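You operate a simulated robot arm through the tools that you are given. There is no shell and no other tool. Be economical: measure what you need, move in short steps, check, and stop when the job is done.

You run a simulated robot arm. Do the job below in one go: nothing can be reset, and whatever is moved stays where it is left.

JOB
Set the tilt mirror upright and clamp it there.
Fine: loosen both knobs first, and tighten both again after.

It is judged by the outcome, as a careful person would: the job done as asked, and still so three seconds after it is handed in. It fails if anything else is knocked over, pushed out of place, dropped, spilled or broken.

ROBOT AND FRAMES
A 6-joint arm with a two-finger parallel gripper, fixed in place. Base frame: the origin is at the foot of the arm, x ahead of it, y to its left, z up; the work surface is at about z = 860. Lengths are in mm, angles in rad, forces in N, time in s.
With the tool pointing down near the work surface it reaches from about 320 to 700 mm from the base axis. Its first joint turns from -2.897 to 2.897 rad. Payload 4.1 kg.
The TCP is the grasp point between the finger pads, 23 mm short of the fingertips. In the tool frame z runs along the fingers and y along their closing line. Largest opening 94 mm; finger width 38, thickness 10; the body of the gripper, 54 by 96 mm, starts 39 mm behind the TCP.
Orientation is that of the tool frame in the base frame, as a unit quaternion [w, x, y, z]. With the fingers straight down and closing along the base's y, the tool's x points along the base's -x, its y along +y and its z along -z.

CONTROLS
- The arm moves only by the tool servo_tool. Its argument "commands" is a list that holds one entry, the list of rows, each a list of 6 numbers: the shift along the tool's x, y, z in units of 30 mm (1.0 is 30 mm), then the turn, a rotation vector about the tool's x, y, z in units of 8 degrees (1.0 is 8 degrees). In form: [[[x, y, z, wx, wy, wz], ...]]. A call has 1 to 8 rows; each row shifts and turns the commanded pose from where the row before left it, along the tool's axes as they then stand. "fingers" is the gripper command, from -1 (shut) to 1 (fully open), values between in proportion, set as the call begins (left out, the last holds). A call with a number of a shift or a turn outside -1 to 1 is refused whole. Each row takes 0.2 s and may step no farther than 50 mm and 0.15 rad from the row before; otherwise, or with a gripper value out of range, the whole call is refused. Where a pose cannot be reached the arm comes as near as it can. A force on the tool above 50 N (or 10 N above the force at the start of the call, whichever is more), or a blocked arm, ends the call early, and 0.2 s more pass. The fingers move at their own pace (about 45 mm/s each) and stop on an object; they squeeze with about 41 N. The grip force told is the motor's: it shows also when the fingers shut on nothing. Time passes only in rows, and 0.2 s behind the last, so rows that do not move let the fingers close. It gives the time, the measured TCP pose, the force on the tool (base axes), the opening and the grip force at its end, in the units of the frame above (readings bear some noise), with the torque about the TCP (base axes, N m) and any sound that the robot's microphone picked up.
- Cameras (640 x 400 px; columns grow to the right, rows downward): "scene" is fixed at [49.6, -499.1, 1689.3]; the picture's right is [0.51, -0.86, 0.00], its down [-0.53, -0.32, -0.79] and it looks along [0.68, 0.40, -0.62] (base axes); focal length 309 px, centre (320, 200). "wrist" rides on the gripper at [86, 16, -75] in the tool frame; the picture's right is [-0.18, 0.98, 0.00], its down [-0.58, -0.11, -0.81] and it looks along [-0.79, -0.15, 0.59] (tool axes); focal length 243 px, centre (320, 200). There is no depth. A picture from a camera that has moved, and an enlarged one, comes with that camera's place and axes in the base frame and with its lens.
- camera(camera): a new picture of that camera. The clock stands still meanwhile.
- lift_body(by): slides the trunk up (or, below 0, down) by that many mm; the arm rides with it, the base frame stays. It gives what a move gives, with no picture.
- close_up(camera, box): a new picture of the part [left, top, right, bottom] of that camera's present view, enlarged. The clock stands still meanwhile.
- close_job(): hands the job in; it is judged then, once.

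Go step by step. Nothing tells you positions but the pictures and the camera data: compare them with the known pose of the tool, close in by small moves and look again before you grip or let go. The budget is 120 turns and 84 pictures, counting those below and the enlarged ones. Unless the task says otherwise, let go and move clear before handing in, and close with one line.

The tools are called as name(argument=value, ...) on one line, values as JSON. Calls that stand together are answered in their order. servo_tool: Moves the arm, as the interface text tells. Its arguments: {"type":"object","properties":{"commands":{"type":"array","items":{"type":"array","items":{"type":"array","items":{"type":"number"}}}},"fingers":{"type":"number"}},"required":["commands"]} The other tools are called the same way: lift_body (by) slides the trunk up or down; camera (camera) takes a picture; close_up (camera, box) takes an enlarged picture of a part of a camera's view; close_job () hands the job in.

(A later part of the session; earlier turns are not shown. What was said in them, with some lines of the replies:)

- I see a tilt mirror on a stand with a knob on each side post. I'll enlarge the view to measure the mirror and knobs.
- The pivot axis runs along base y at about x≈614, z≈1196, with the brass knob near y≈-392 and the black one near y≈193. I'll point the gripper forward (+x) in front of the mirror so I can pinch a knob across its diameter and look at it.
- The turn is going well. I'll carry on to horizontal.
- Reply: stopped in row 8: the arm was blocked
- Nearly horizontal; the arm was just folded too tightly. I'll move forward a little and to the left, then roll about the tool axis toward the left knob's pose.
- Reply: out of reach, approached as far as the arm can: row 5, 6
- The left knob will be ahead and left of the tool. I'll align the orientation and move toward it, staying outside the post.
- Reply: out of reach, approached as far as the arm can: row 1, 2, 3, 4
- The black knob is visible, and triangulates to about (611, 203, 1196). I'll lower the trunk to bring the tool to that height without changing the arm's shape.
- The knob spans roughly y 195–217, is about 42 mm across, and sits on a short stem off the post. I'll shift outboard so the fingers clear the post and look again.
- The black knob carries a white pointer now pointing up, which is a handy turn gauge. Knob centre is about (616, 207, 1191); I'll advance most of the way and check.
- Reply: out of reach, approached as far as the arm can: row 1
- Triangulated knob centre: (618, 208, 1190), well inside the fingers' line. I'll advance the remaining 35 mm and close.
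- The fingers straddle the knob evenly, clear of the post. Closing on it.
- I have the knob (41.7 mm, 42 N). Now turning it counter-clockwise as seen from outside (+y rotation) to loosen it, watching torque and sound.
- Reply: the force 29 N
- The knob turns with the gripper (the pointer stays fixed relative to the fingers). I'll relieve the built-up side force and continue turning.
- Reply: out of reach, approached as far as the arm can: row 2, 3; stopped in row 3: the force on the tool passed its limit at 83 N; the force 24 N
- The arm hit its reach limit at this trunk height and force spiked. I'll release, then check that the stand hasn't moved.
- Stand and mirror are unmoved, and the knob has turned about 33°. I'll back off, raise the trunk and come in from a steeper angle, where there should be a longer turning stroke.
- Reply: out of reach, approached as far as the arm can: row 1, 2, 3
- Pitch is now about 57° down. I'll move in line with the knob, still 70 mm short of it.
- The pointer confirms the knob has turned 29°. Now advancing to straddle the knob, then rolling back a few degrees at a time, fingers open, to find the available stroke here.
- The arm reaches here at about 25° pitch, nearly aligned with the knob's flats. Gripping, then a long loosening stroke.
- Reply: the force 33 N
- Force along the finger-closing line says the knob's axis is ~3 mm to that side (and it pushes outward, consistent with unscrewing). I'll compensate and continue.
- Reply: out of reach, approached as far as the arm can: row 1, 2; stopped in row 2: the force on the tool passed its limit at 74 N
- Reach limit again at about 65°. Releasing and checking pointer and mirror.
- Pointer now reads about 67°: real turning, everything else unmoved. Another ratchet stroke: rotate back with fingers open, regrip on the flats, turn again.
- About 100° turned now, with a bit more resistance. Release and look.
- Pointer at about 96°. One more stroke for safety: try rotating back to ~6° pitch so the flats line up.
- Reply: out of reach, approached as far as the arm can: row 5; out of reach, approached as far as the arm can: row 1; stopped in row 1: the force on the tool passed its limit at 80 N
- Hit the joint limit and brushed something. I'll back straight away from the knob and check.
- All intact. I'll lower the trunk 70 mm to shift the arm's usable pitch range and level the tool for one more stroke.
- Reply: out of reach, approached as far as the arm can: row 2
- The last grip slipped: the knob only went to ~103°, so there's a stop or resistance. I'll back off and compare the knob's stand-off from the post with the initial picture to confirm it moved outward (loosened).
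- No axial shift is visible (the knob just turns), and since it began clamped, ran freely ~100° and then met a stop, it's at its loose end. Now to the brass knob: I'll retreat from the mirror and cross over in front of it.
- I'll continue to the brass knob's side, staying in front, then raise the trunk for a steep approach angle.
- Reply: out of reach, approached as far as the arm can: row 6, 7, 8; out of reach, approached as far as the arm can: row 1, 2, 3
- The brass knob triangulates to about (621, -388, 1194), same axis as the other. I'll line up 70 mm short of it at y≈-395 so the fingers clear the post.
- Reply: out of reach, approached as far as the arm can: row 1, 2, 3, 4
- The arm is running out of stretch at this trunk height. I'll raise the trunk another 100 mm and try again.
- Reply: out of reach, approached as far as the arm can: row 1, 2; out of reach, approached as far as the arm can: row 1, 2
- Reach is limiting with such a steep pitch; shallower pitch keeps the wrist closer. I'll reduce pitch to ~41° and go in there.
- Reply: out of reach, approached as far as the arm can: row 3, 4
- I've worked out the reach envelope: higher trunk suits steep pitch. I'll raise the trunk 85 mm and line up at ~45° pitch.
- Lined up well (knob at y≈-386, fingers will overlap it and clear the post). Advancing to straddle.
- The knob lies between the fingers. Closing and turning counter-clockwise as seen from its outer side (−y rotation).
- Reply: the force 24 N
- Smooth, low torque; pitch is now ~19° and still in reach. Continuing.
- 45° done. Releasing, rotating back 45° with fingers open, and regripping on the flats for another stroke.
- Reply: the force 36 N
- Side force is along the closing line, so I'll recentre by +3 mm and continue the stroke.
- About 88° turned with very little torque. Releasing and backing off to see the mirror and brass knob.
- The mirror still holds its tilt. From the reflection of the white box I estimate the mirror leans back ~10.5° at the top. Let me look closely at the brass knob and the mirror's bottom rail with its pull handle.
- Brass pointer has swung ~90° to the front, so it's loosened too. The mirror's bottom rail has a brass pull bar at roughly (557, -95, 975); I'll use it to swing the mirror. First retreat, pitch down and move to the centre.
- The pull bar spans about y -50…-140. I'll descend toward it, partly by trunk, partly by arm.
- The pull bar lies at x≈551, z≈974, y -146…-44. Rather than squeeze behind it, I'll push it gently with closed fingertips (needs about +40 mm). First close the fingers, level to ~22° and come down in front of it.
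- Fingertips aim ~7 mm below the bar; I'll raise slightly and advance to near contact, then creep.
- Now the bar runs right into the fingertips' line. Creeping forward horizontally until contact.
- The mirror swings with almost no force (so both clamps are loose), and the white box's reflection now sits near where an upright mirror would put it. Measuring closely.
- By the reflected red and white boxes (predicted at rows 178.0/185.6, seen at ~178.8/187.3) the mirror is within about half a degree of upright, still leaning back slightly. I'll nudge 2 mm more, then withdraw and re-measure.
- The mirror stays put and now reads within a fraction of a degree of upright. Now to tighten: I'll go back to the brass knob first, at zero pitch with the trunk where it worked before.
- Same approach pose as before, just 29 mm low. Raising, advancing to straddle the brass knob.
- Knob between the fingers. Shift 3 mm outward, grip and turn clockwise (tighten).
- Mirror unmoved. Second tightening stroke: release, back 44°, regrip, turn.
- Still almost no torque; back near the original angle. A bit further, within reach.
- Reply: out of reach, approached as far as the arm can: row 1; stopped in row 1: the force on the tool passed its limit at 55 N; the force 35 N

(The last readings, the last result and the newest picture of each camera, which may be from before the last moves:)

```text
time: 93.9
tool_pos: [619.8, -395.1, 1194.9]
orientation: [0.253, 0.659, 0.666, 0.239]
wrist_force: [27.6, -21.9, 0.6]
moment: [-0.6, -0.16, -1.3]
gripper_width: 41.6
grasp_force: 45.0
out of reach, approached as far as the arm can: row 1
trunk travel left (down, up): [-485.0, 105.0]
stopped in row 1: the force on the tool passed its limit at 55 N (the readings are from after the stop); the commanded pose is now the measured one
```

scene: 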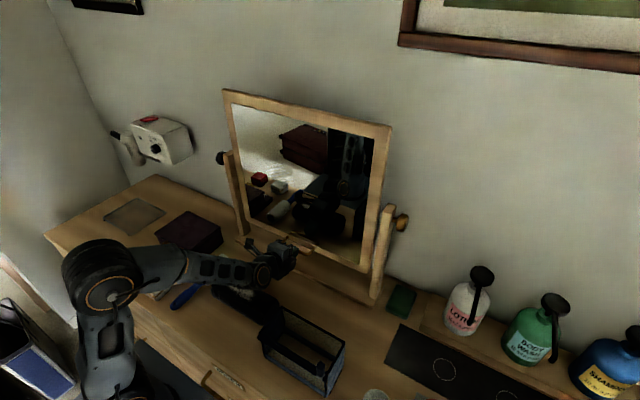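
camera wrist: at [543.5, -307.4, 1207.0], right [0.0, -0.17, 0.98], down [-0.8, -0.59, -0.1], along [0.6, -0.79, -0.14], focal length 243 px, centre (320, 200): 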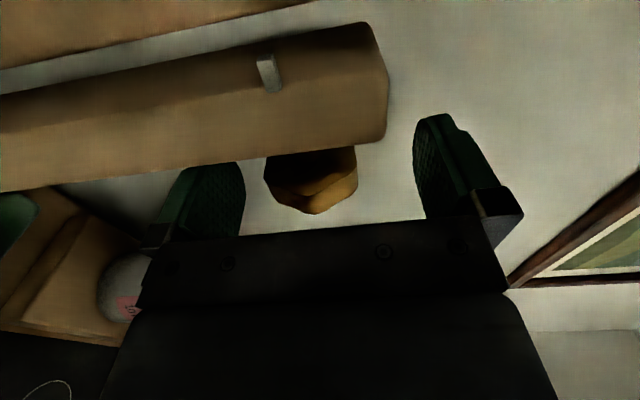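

Resistance rose to −0.75 N·m right at the original clamped angle: it's tight. Releasing and backing out to check.

servo_tool(commands=[[[0, 0, 0, 0, 0, 0], [0, 0, 0, 0, 0, 0], [0, 0, 0, 0, 0, 0], [0, 0, -0.8, 0, 0, 0], [0, 0, -0.9, 0, 0, 0], [0, 0, -0.9, 0, 0, 0], [0.5, -0.3, -0.9, 0, 0, 0], [0.8, -0.3, -0.8, 0, 0, 0]]], fingers=1)

servo_tool(commands=[[[1, 0, -0.5, -0.3, 0, 0], [1, 0, 0, -0.3, 0, 0], [1, 0, 0, -0.3, 0, 0], [1, 0, 0, 0, 0, 0], [1, 0, 0, 0, 0, 0], [1, 0, 0, 0, 0, 0], [1, 0, 0, 0, 0, 0], [1, 0, 0, 0, 0, 0]]])

close_up(camera="scene", box=[360, 190, 430, 250])

camera(camera="scene")

```text
time: 95.7
tool_pos: [517.4, -352.6, 1283.6]
orientation: [0.252, 0.657, 0.668, 0.24]
wrist_force: [-0.6, -0.3, -0.3]
moment: [0.02, -0.01, -0.03]
gripper_width: 94.1
grasp_force: 0.1
trunk travel left (down, up): [-485.0, 105.0]
```

```text
time: 97.5
tool_pos: [506.0, -109.9, 1290.4]
orientation: [0.293, 0.64, 0.652, 0.282]
wrist_force: [-0.2, 0.4, 0.7]
moment: [0.0, -0.02, -0.02]
gripper_width: 93.9
grasp_force: 0.1
trunk travel left (down, up): [-485.0, 105.0]
```

```text
6.67 times, centred on (395, 220) of scene
camera zoom: at [49.6, -499.1, 1689.3], right [0.51, -0.86, 0.0], down [-0.53, -0.32, -0.79], along [0.68, 0.4, -0.62], focal length 2060 px, centre (-180, 67)
```

zoom: 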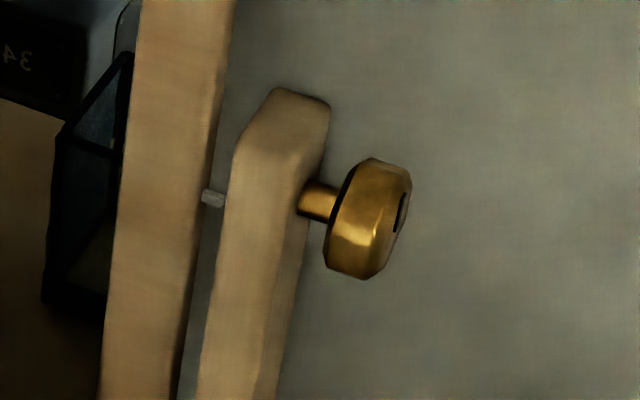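

```text
21 pictures are left
```

scene: 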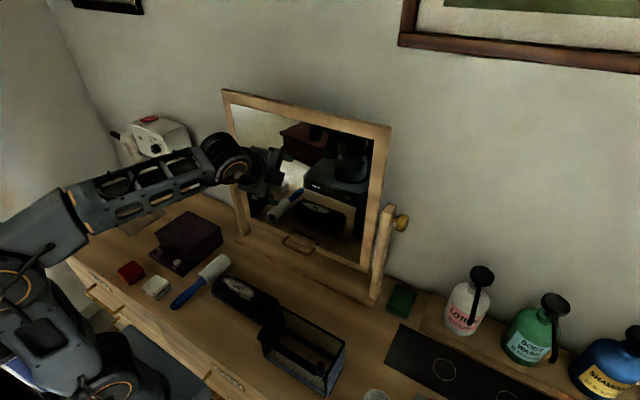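

The brass pointer is back exactly at its original clamped position and the mirror edge is now parallel to the post. Next the black knob: lower the trunk to −84, travel left and pitch to ~58°.

servo_tool(commands=[[[1, -0.2, -0.3, 0, 0.05, 0.16], [1, -0.2, -0.3, 0, 0, 0], [1, -0.2, -0.3, 0, 0, 0], [1, 0, 0, 0, 0, 0], [1, 0, 0, 0, 0, 0], [1, 0, 0, 0, 0, 0], [1, 0, 0, 0, 0, 0], [1, 0, 0, 0, 0, 0]]])

servo_tool(commands=[[[1, 0, 0, 0.5, 0, 0], [1, 0, 0, 0.7, 0, 0], [0.75, 0, 0, 0.8, 0, 0]]])

lift_body(by=-85)

```text
time: 99.3
tool_pos: [475.3, 129.3, 1293.4]
orientation: [0.288, 0.647, 0.646, 0.286]
wrist_force: [0.3, 0.1, -0.6]
moment: [0.0, -0.02, 0.01]
gripper_width: 93.8
grasp_force: 0.0
trunk travel left (down, up): [-485.0, 105.0]
```

```text
time: 100.1
tool_pos: [473.8, 210.0, 1291.9]
orientation: [0.194, 0.681, 0.679, 0.193]
wrist_force: [0.5, 0.9, -0.5]
moment: [-0.02, 0.0, 0.03]
gripper_width: 93.9
grasp_force: 0.1
trunk travel left (down, up): [-485.0, 105.0]
```

```text
time: 101.3
tool_pos: [473.1, 209.7, 1208.8]
orientation: [0.195, 0.68, 0.68, 0.194]
wrist_force: [0.2, 0.1, -0.1]
moment: [0.01, 0.03, 0.03]
gripper_width: 94.0
grasp_force: 0.1
trunk travel left (down, up): [-400.0, 190.0]
```

servo_tool(commands=[[[0.03, 0.93, 0.1, 0, 0, 0], [0.03, 0.93, 0.15, 0, 0, 0], [0.03, 0.93, 0.2, 0, 0, 0], [0.03, 0.93, 0.2, 0, 0, 0]]])

camera(camera="wrist")

```text
time: 102.3
tool_pos: [577.4, 211.3, 1247.2]
orientation: [0.194, 0.681, 0.679, 0.193]
wrist_force: [-0.7, -0.1, 0.2]
moment: [-0.01, -0.01, 0.0]
gripper_width: 93.8
grasp_force: 0.0
trunk travel left (down, up): [-400.0, 190.0]
```

```text
20 pictures are left
camera wrist: at [552.2, 297.6, 1319.5], right [0.83, -0.19, 0.52], down [-0.52, -0.58, 0.63], along [0.18, -0.79, -0.58], focal length 243 px, centre (320, 200)
```

wrist: 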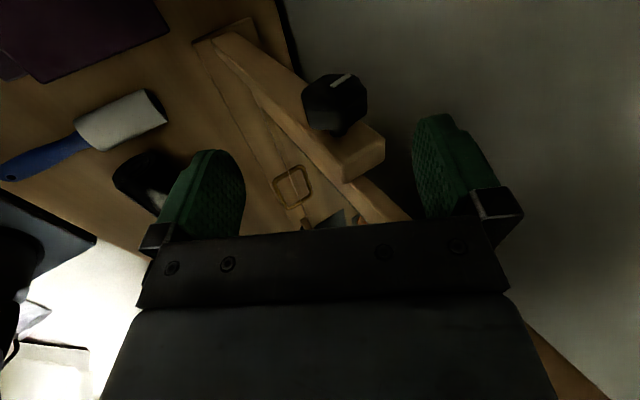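

Aligned. Advancing 70 mm onto the knob and gripping.

servo_tool(commands=[[[0.06, 0.2, 0.75, 0, 0, 0], [0, 0, 0.8, 0, 0, 0], [0, 0, 0.78, 0, 0, 0]]])

servo_tool(commands=[[[0, 0, 0, 0, 0, 0], [0, 0, 0, 0, 0, 0], [0, 0, 0, 0, 0, 0], [0, 0, 0, 0, 0, 0]]], fingers=-1)

servo_tool(commands=[[[0, -0.02, 0, -0.8, 0, 0], [0, -0.02, 0, -0.8, 0, 0]]])

```text
time: 103.1
tool_pos: [621.3, 212.4, 1192.7]
orientation: [0.195, 0.68, 0.68, 0.194]
wrist_force: [0.3, -0.8, -0.2]
moment: [-0.02, 0.0, -0.02]
gripper_width: 94.1
grasp_force: 0.0
trunk travel left (down, up): [-400.0, 190.0]
```

```text
time: 104.1
tool_pos: [621.4, 214.3, 1194.0]
orientation: [0.194, 0.68, 0.679, 0.195]
wrist_force: [2.9, 0.3, 3.3]
moment: [-0.05, -0.05, 0.11]
gripper_width: 41.6
grasp_force: 42.4
trunk travel left (down, up): [-400.0, 190.0]
```

```text
time: 104.7
tool_pos: [621.8, 214.0, 1192.5]
orientation: [0.271, 0.654, 0.653, 0.269]
wrist_force: [7.5, 2.8, 3.6]
moment: [0.27, -0.04, -0.04]
gripper_width: 41.4
grasp_force: 45.3
trunk travel left (down, up): [-400.0, 190.0]
```

servo_tool(commands=[[[0, 0, 0, -0.8, 0, 0], [0, -0.02, 0, -0.8, 0, 0]]])

servo_tool(commands=[[[0, -0.02, 0, -0.8, 0, 0]]])

close_up(camera="wrist", box=[240, 110, 400, 230])

```text
time: 105.3
tool_pos: [620.3, 214.7, 1193.6]
orientation: [0.341, 0.62, 0.619, 0.341]
wrist_force: [11.5, 1.5, 4.9]
moment: [-0.43, -0.06, -0.6]
gripper_width: 41.5
grasp_force: 44.8
trunk travel left (down, up): [-400.0, 190.0]
```

```text
time: 105.7
tool_pos: [619.2, 214.4, 1191.8]
orientation: [0.375, 0.601, 0.599, 0.374]
wrist_force: [13.1, 2.4, 5.4]
moment: [-0.03, -0.08, -0.47]
gripper_width: 41.2
grasp_force: 44.6
trunk travel left (down, up): [-400.0, 190.0]
```

```text
3.33 times, centred on (320, 170) of wrist
camera zoom: at [559.9, 300.8, 1239.0], right [0.43, -0.19, 0.88], down [-0.77, -0.58, 0.26], along [0.46, -0.79, -0.39], focal length 809 px, centre (320, 300)
```

zoom: 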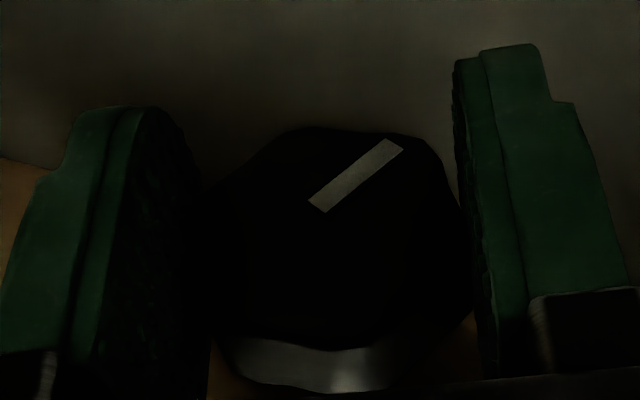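

Turning well (pointer ≈ 71°). Release, roll forward ~37° and regrip for the next stroke.

servo_tool(commands=[[[0, 0, 0, 0, 0, 0], [0, 0, 0, 0, 0, 0], [0, 0.03, 0, 0.6, 0, 0], [0, 0.02, 0, 1, 0, 0], [0, 0.02, 0, 1, 0, 0], [0, 0.02, 0, 1, 0, 0], [0, 0.02, 0, 1, 0, 0]]], fingers=1)

servo_tool(commands=[[[0, 0, 0, 0, 0, 0], [0, 0, 0, 0, 0, 0], [0, 0, 0, 0, 0, 0], [0, 0, 0, 0, 0, 0]]], fingers=-1)

servo_tool(commands=[[[0, -0.02, 0, -0.8, 0, 0], [0, -0.02, 0, -0.8, 0, 0]]])

```text
time: 107.3
tool_pos: [621.2, 213.2, 1193.3]
orientation: [0.165, 0.688, 0.687, 0.164]
wrist_force: [0.1, 0.5, 0.7]
moment: [0.01, -0.03, -0.03]
gripper_width: 93.8
grasp_force: 0.0
trunk travel left (down, up): [-400.0, 190.0]
```

```text
time: 108.3
tool_pos: [621.9, 214.0, 1195.0]
orientation: [0.166, 0.688, 0.686, 0.166]
wrist_force: [6.4, 1.7, 3.8]
moment: [0.01, -0.02, 0.25]
gripper_width: 41.6
grasp_force: 42.4
trunk travel left (down, up): [-400.0, 190.0]
```

```text
time: 108.9
tool_pos: [620.0, 214.2, 1196.1]
orientation: [0.242, 0.665, 0.664, 0.242]
wrist_force: [3.6, 0.3, 0.7]
moment: [0.36, -0.02, -0.31]
gripper_width: 41.6
grasp_force: 45.0
trunk travel left (down, up): [-400.0, 190.0]
```

servo_tool(commands=[[[0, -0.02, 0, -0.8, 0, 0], [0, -0.02, 0, -0.8, 0, 0]]])

servo_tool(commands=[[[0, -0.02, 0, -0.8, 0, 0], [0, -0.02, 0, -0.5, 0, 0]]])

servo_tool(commands=[[[0, 0, 0, 0, 0, 0], [0, 0, 0, 0, 0, 0], [0, 0.03, 0, 0.6, 0, 0], [0, 0.02, 0, 1, 0, 0], [0, 0.02, 0, 1, 0, 0], [0, 0.02, 0, 1, 0, 0], [0, 0.02, 0, 1, 0, 0]]], fingers=1)

close_up(camera="wrist", box=[240, 110, 400, 230])

```text
time: 109.5
tool_pos: [619.8, 213.5, 1193.4]
orientation: [0.315, 0.634, 0.633, 0.314]
wrist_force: [4.2, 2.5, 1.1]
moment: [0.06, -0.01, -0.75]
gripper_width: 41.6
grasp_force: 45.1
trunk travel left (down, up): [-400.0, 190.0]
```

```text
time: 110.1
tool_pos: [618.7, 214.9, 1192.6]
orientation: [0.371, 0.603, 0.602, 0.37]
wrist_force: [8.0, 4.5, 3.9]
moment: [-0.27, -0.01, -1.04]
gripper_width: 41.6
grasp_force: 45.0
trunk travel left (down, up): [-400.0, 190.0]
```

```text
time: 111.7
tool_pos: [620.1, 214.0, 1193.8]
orientation: [0.159, 0.689, 0.689, 0.16]
wrist_force: [-0.4, 0.3, -0.3]
moment: [0.03, -0.05, 0.03]
gripper_width: 93.9
grasp_force: 0.1
trunk travel left (down, up): [-400.0, 190.0]
```

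```text
3.33 times, centred on (320, 170) of wrist
camera zoom: at [601.8, 301.4, 1268.1], right [0.88, -0.18, 0.43], down [-0.45, -0.58, 0.68], along [0.13, -0.79, -0.6], focal length 809 px, centre (320, 300)
```

zoom: 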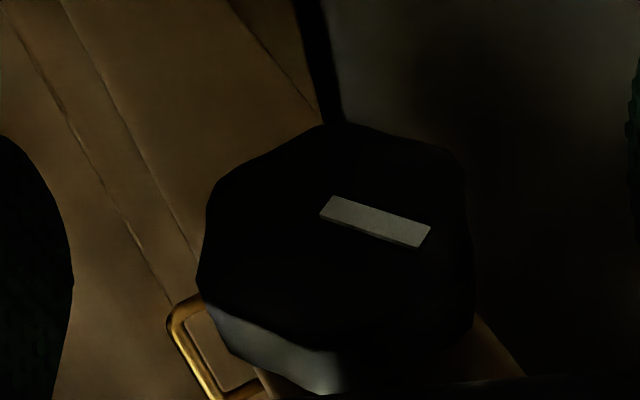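

Pointer at ~34°. I'll grip here (the squeeze should cam the octagon in the tightening direction) and continue.

servo_tool(commands=[[[0, 0, 0, 0, 0, 0], [0, 0, 0, 0, 0, 0], [0, 0, 0, 0, 0, 0], [0, 0, 0, 0, 0, 0]]], fingers=-1)

close_up(camera="wrist", box=[240, 110, 400, 230])

```text
time: 112.7
tool_pos: [621.6, 214.4, 1195.5]
orientation: [0.162, 0.688, 0.688, 0.162]
wrist_force: [8.6, 2.4, 4.4]
moment: [0.03, -0.07, 0.31]
gripper_width: 41.5
grasp_force: 42.5
trunk travel left (down, up): [-400.0, 190.0]
```

```text
3.33 times, centred on (320, 170) of wrist
camera zoom: at [602.4, 301.2, 1269.1], right [0.88, -0.19, 0.44], down [-0.46, -0.58, 0.67], along [0.13, -0.79, -0.6], focal length 809 px, centre (320, 300)
```

zoom: 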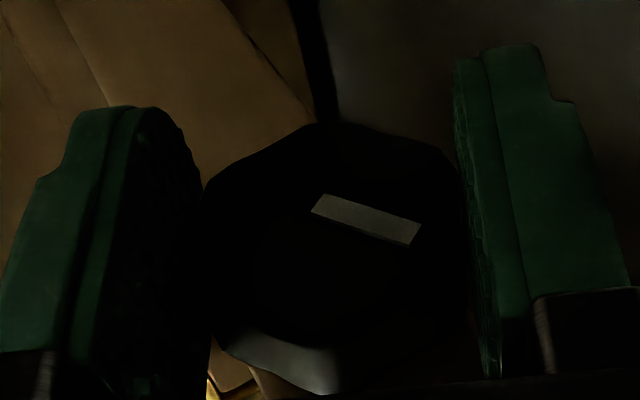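

The grip is effectively the same at any angle (41.5 mm), so I can just turn: about 34° more until it tightens.

servo_tool(commands=[[[0, -0.02, 0, -0.8, 0, 0], [0, -0.02, 0, -0.8, 0, 0]]])

servo_tool(commands=[[[0, -0.02, 0, -0.8, 0, 0], [0, -0.02, 0, -0.8, 0, 0]]])

servo_tool(commands=[[[0, -0.02, 0, -0.8, 0, 0]]])

close_up(camera="wrist", box=[240, 110, 400, 230])

```text
time: 113.3
tool_pos: [620.7, 215.1, 1195.2]
orientation: [0.237, 0.667, 0.666, 0.237]
wrist_force: [6.0, 2.3, -0.3]
moment: [-0.13, -0.03, -0.81]
gripper_width: 41.6
grasp_force: 44.9
trunk travel left (down, up): [-400.0, 190.0]
```

```text
time: 113.9
tool_pos: [618.7, 214.4, 1193.9]
orientation: [0.31, 0.636, 0.635, 0.31]
wrist_force: [8.6, 1.1, -1.1]
moment: [0.14, -0.02, -0.25]
gripper_width: 41.4
grasp_force: 45.5
trunk travel left (down, up): [-400.0, 190.0]
```

```text
time: 114.3
tool_pos: [619.1, 214.3, 1193.0]
orientation: [0.346, 0.618, 0.617, 0.344]
wrist_force: [8.8, 2.7, 1.3]
moment: [0.03, -0.04, -0.58]
gripper_width: 41.2
grasp_force: 44.8
trunk travel left (down, up): [-400.0, 190.0]
```

```text
3.33 times, centred on (320, 170) of wrist
camera zoom: at [563.6, 301.5, 1245.7], right [0.52, -0.19, 0.84], down [-0.74, -0.58, 0.33], along [0.42, -0.79, -0.44], focal length 809 px, centre (320, 300)
```

zoom: 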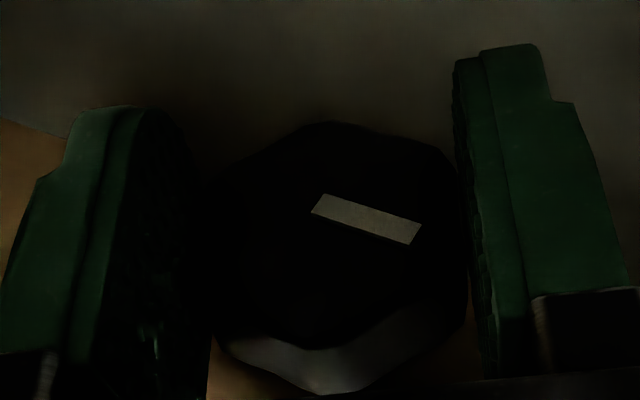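

No slip; pointer near 2°. Continuing in small steps until resistance shows.

servo_tool(commands=[[[0, -0.01, 0, -0.5, 0, 0]]])

servo_tool(commands=[[[0, -0.01, 0, -0.4, 0, 0]]])

```text
time: 114.7
tool_pos: [617.9, 214.6, 1192.7]
orientation: [0.366, 0.606, 0.605, 0.365]
wrist_force: [5.4, 3.1, 2.1]
moment: [-0.34, 0.58, -0.2]
gripper_width: 41.3
grasp_force: 45.2
trunk travel left (down, up): [-400.0, 190.0]
```

```text
time: 115.1
tool_pos: [617.7, 215.1, 1192.5]
orientation: [0.383, 0.594, 0.595, 0.383]
wrist_force: [4.4, 4.0, 4.9]
moment: [-0.05, 1.05, 0.01]
gripper_width: 41.5
grasp_force: 45.3
trunk travel left (down, up): [-400.0, 190.0]
```

Resistance climbs to about 1 N·m: the black knob is tight. Releasing and backing away.

servo_tool(commands=[[[0, 0, 0, 0, 0, 0], [0, 0, 0, 0, 0, 0], [0, 0, 0, 0, 0, 0], [0, 0.1, -0.8, 0, 0, 0], [0, 0.1, -0.9, 0, 0, 0], [0, 0, -0.9, 0, 0, 0], [0, 0, -0.9, 0, 0, 0], [0, 0, -0.9, 0, 0, 0]]], fingers=1)

camera(camera="wrist")

camera(camera="scene")

close_up(camera="scene", box=[210, 80, 330, 240])

```text
time: 116.9
tool_pos: [499.8, 216.1, 1251.2]
orientation: [0.382, 0.596, 0.594, 0.383]
wrist_force: [-0.8, 0.0, 0.4]
moment: [-0.01, 0.01, -0.02]
gripper_width: 94.2
grasp_force: 0.1
trunk travel left (down, up): [-400.0, 190.0]
```

```text
15 pictures are left
camera wrist: at [437.9, 302.8, 1296.9], right [0.41, -0.19, 0.89], down [-0.78, -0.58, 0.24], along [0.47, -0.79, -0.38], focal length 243 px, centre (320, 200)
```

wrist: 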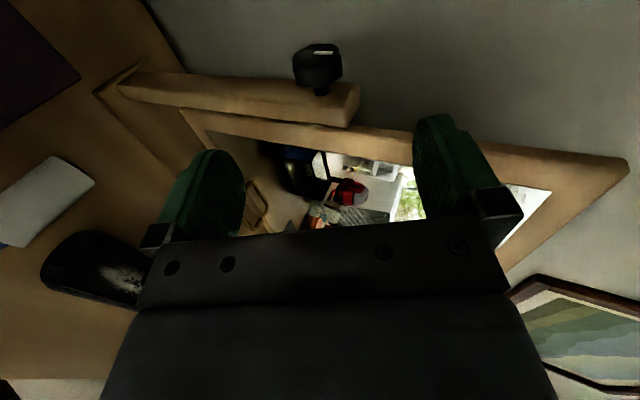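

```text
14 pictures are left
```

scene: 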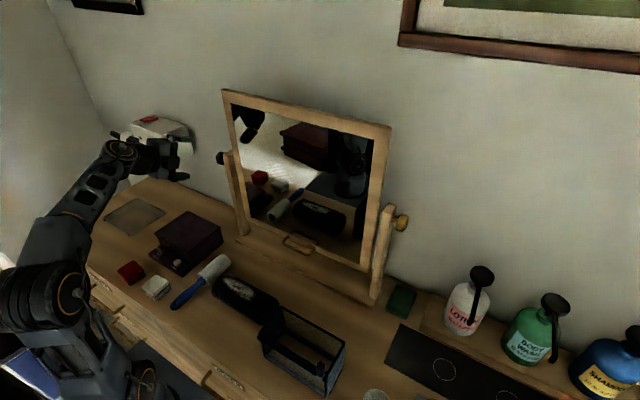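

```text
2.50 times, centred on (270, 160) of scene
camera zoom: at [49.6, -499.1, 1689.3], right [0.51, -0.86, 0.0], down [-0.53, -0.32, -0.79], along [0.68, 0.4, -0.62], focal length 772 px, centre (445, 300)
```

zoom: 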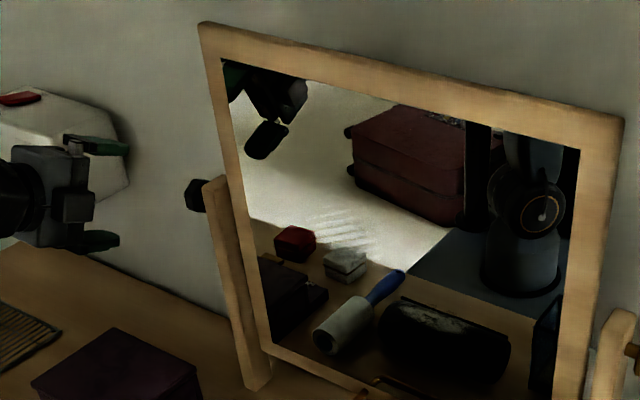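

Both knobs' pointers are back in place and the mirror didn't move while tightening. One closer check of the mirror's edge against the vertical post.

close_up(camera="wrist", box=[90, 30, 370, 200])

close_up(camera="scene", box=[340, 110, 420, 190])

close_up(camera="scene", box=[330, 220, 410, 300])

```text
2.29 times, centred on (230, 115) of wrist
camera zoom: at [437.9, 302.8, 1296.9], right [0.41, -0.19, 0.89], down [-0.78, -0.58, 0.24], along [0.47, -0.79, -0.38], focal length 555 px, centre (526, 394)
```

zoom: 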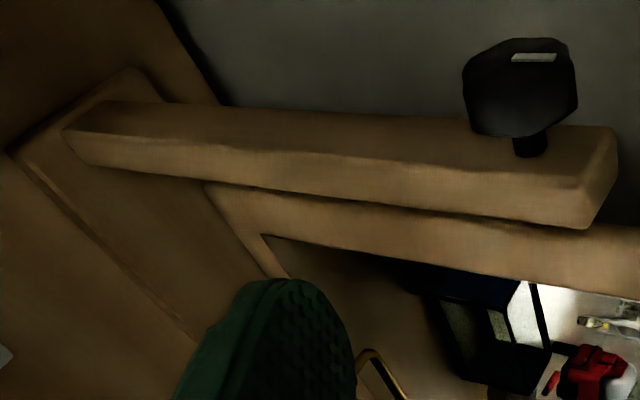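

```text
5.00 times, centred on (380, 150) of scene
camera zoom: at [49.6, -499.1, 1689.3], right [0.51, -0.86, 0.0], down [-0.53, -0.32, -0.79], along [0.68, 0.4, -0.62], focal length 1545 px, centre (20, 450)
```

zoom: 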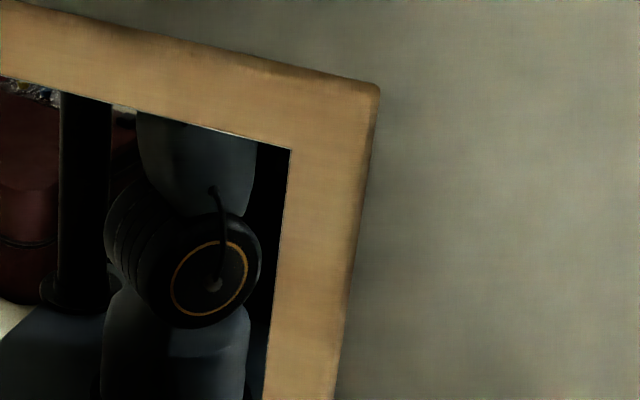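

```text
5.00 times, centred on (370, 260) of scene
camera zoom: at [49.6, -499.1, 1689.3], right [0.51, -0.86, 0.0], down [-0.53, -0.32, -0.79], along [0.68, 0.4, -0.62], focal length 1545 px, centre (70, -100)
```

zoom: 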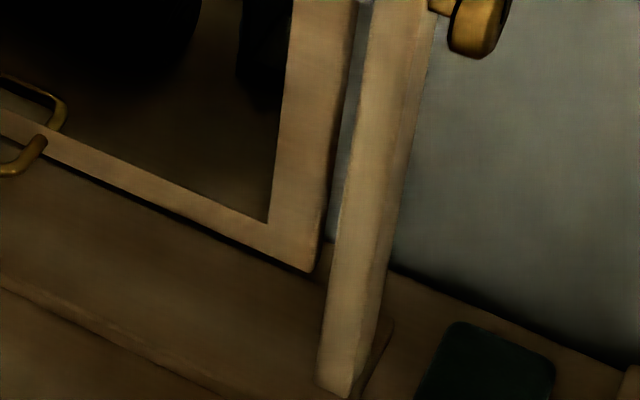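

The inner glass corners give −0.4° and the reflections about +0.3°, so the mirror is upright within measurement error. Both knobs are tight again, nothing else has been disturbed and the gripper is clear, so I'm handing in.

close_job()

```text
The job is handed in.
```

The mirror is upright to within about half a degree by the pictures, and both knobs are tight again at their original clamped positions; nothing else appears to have moved.
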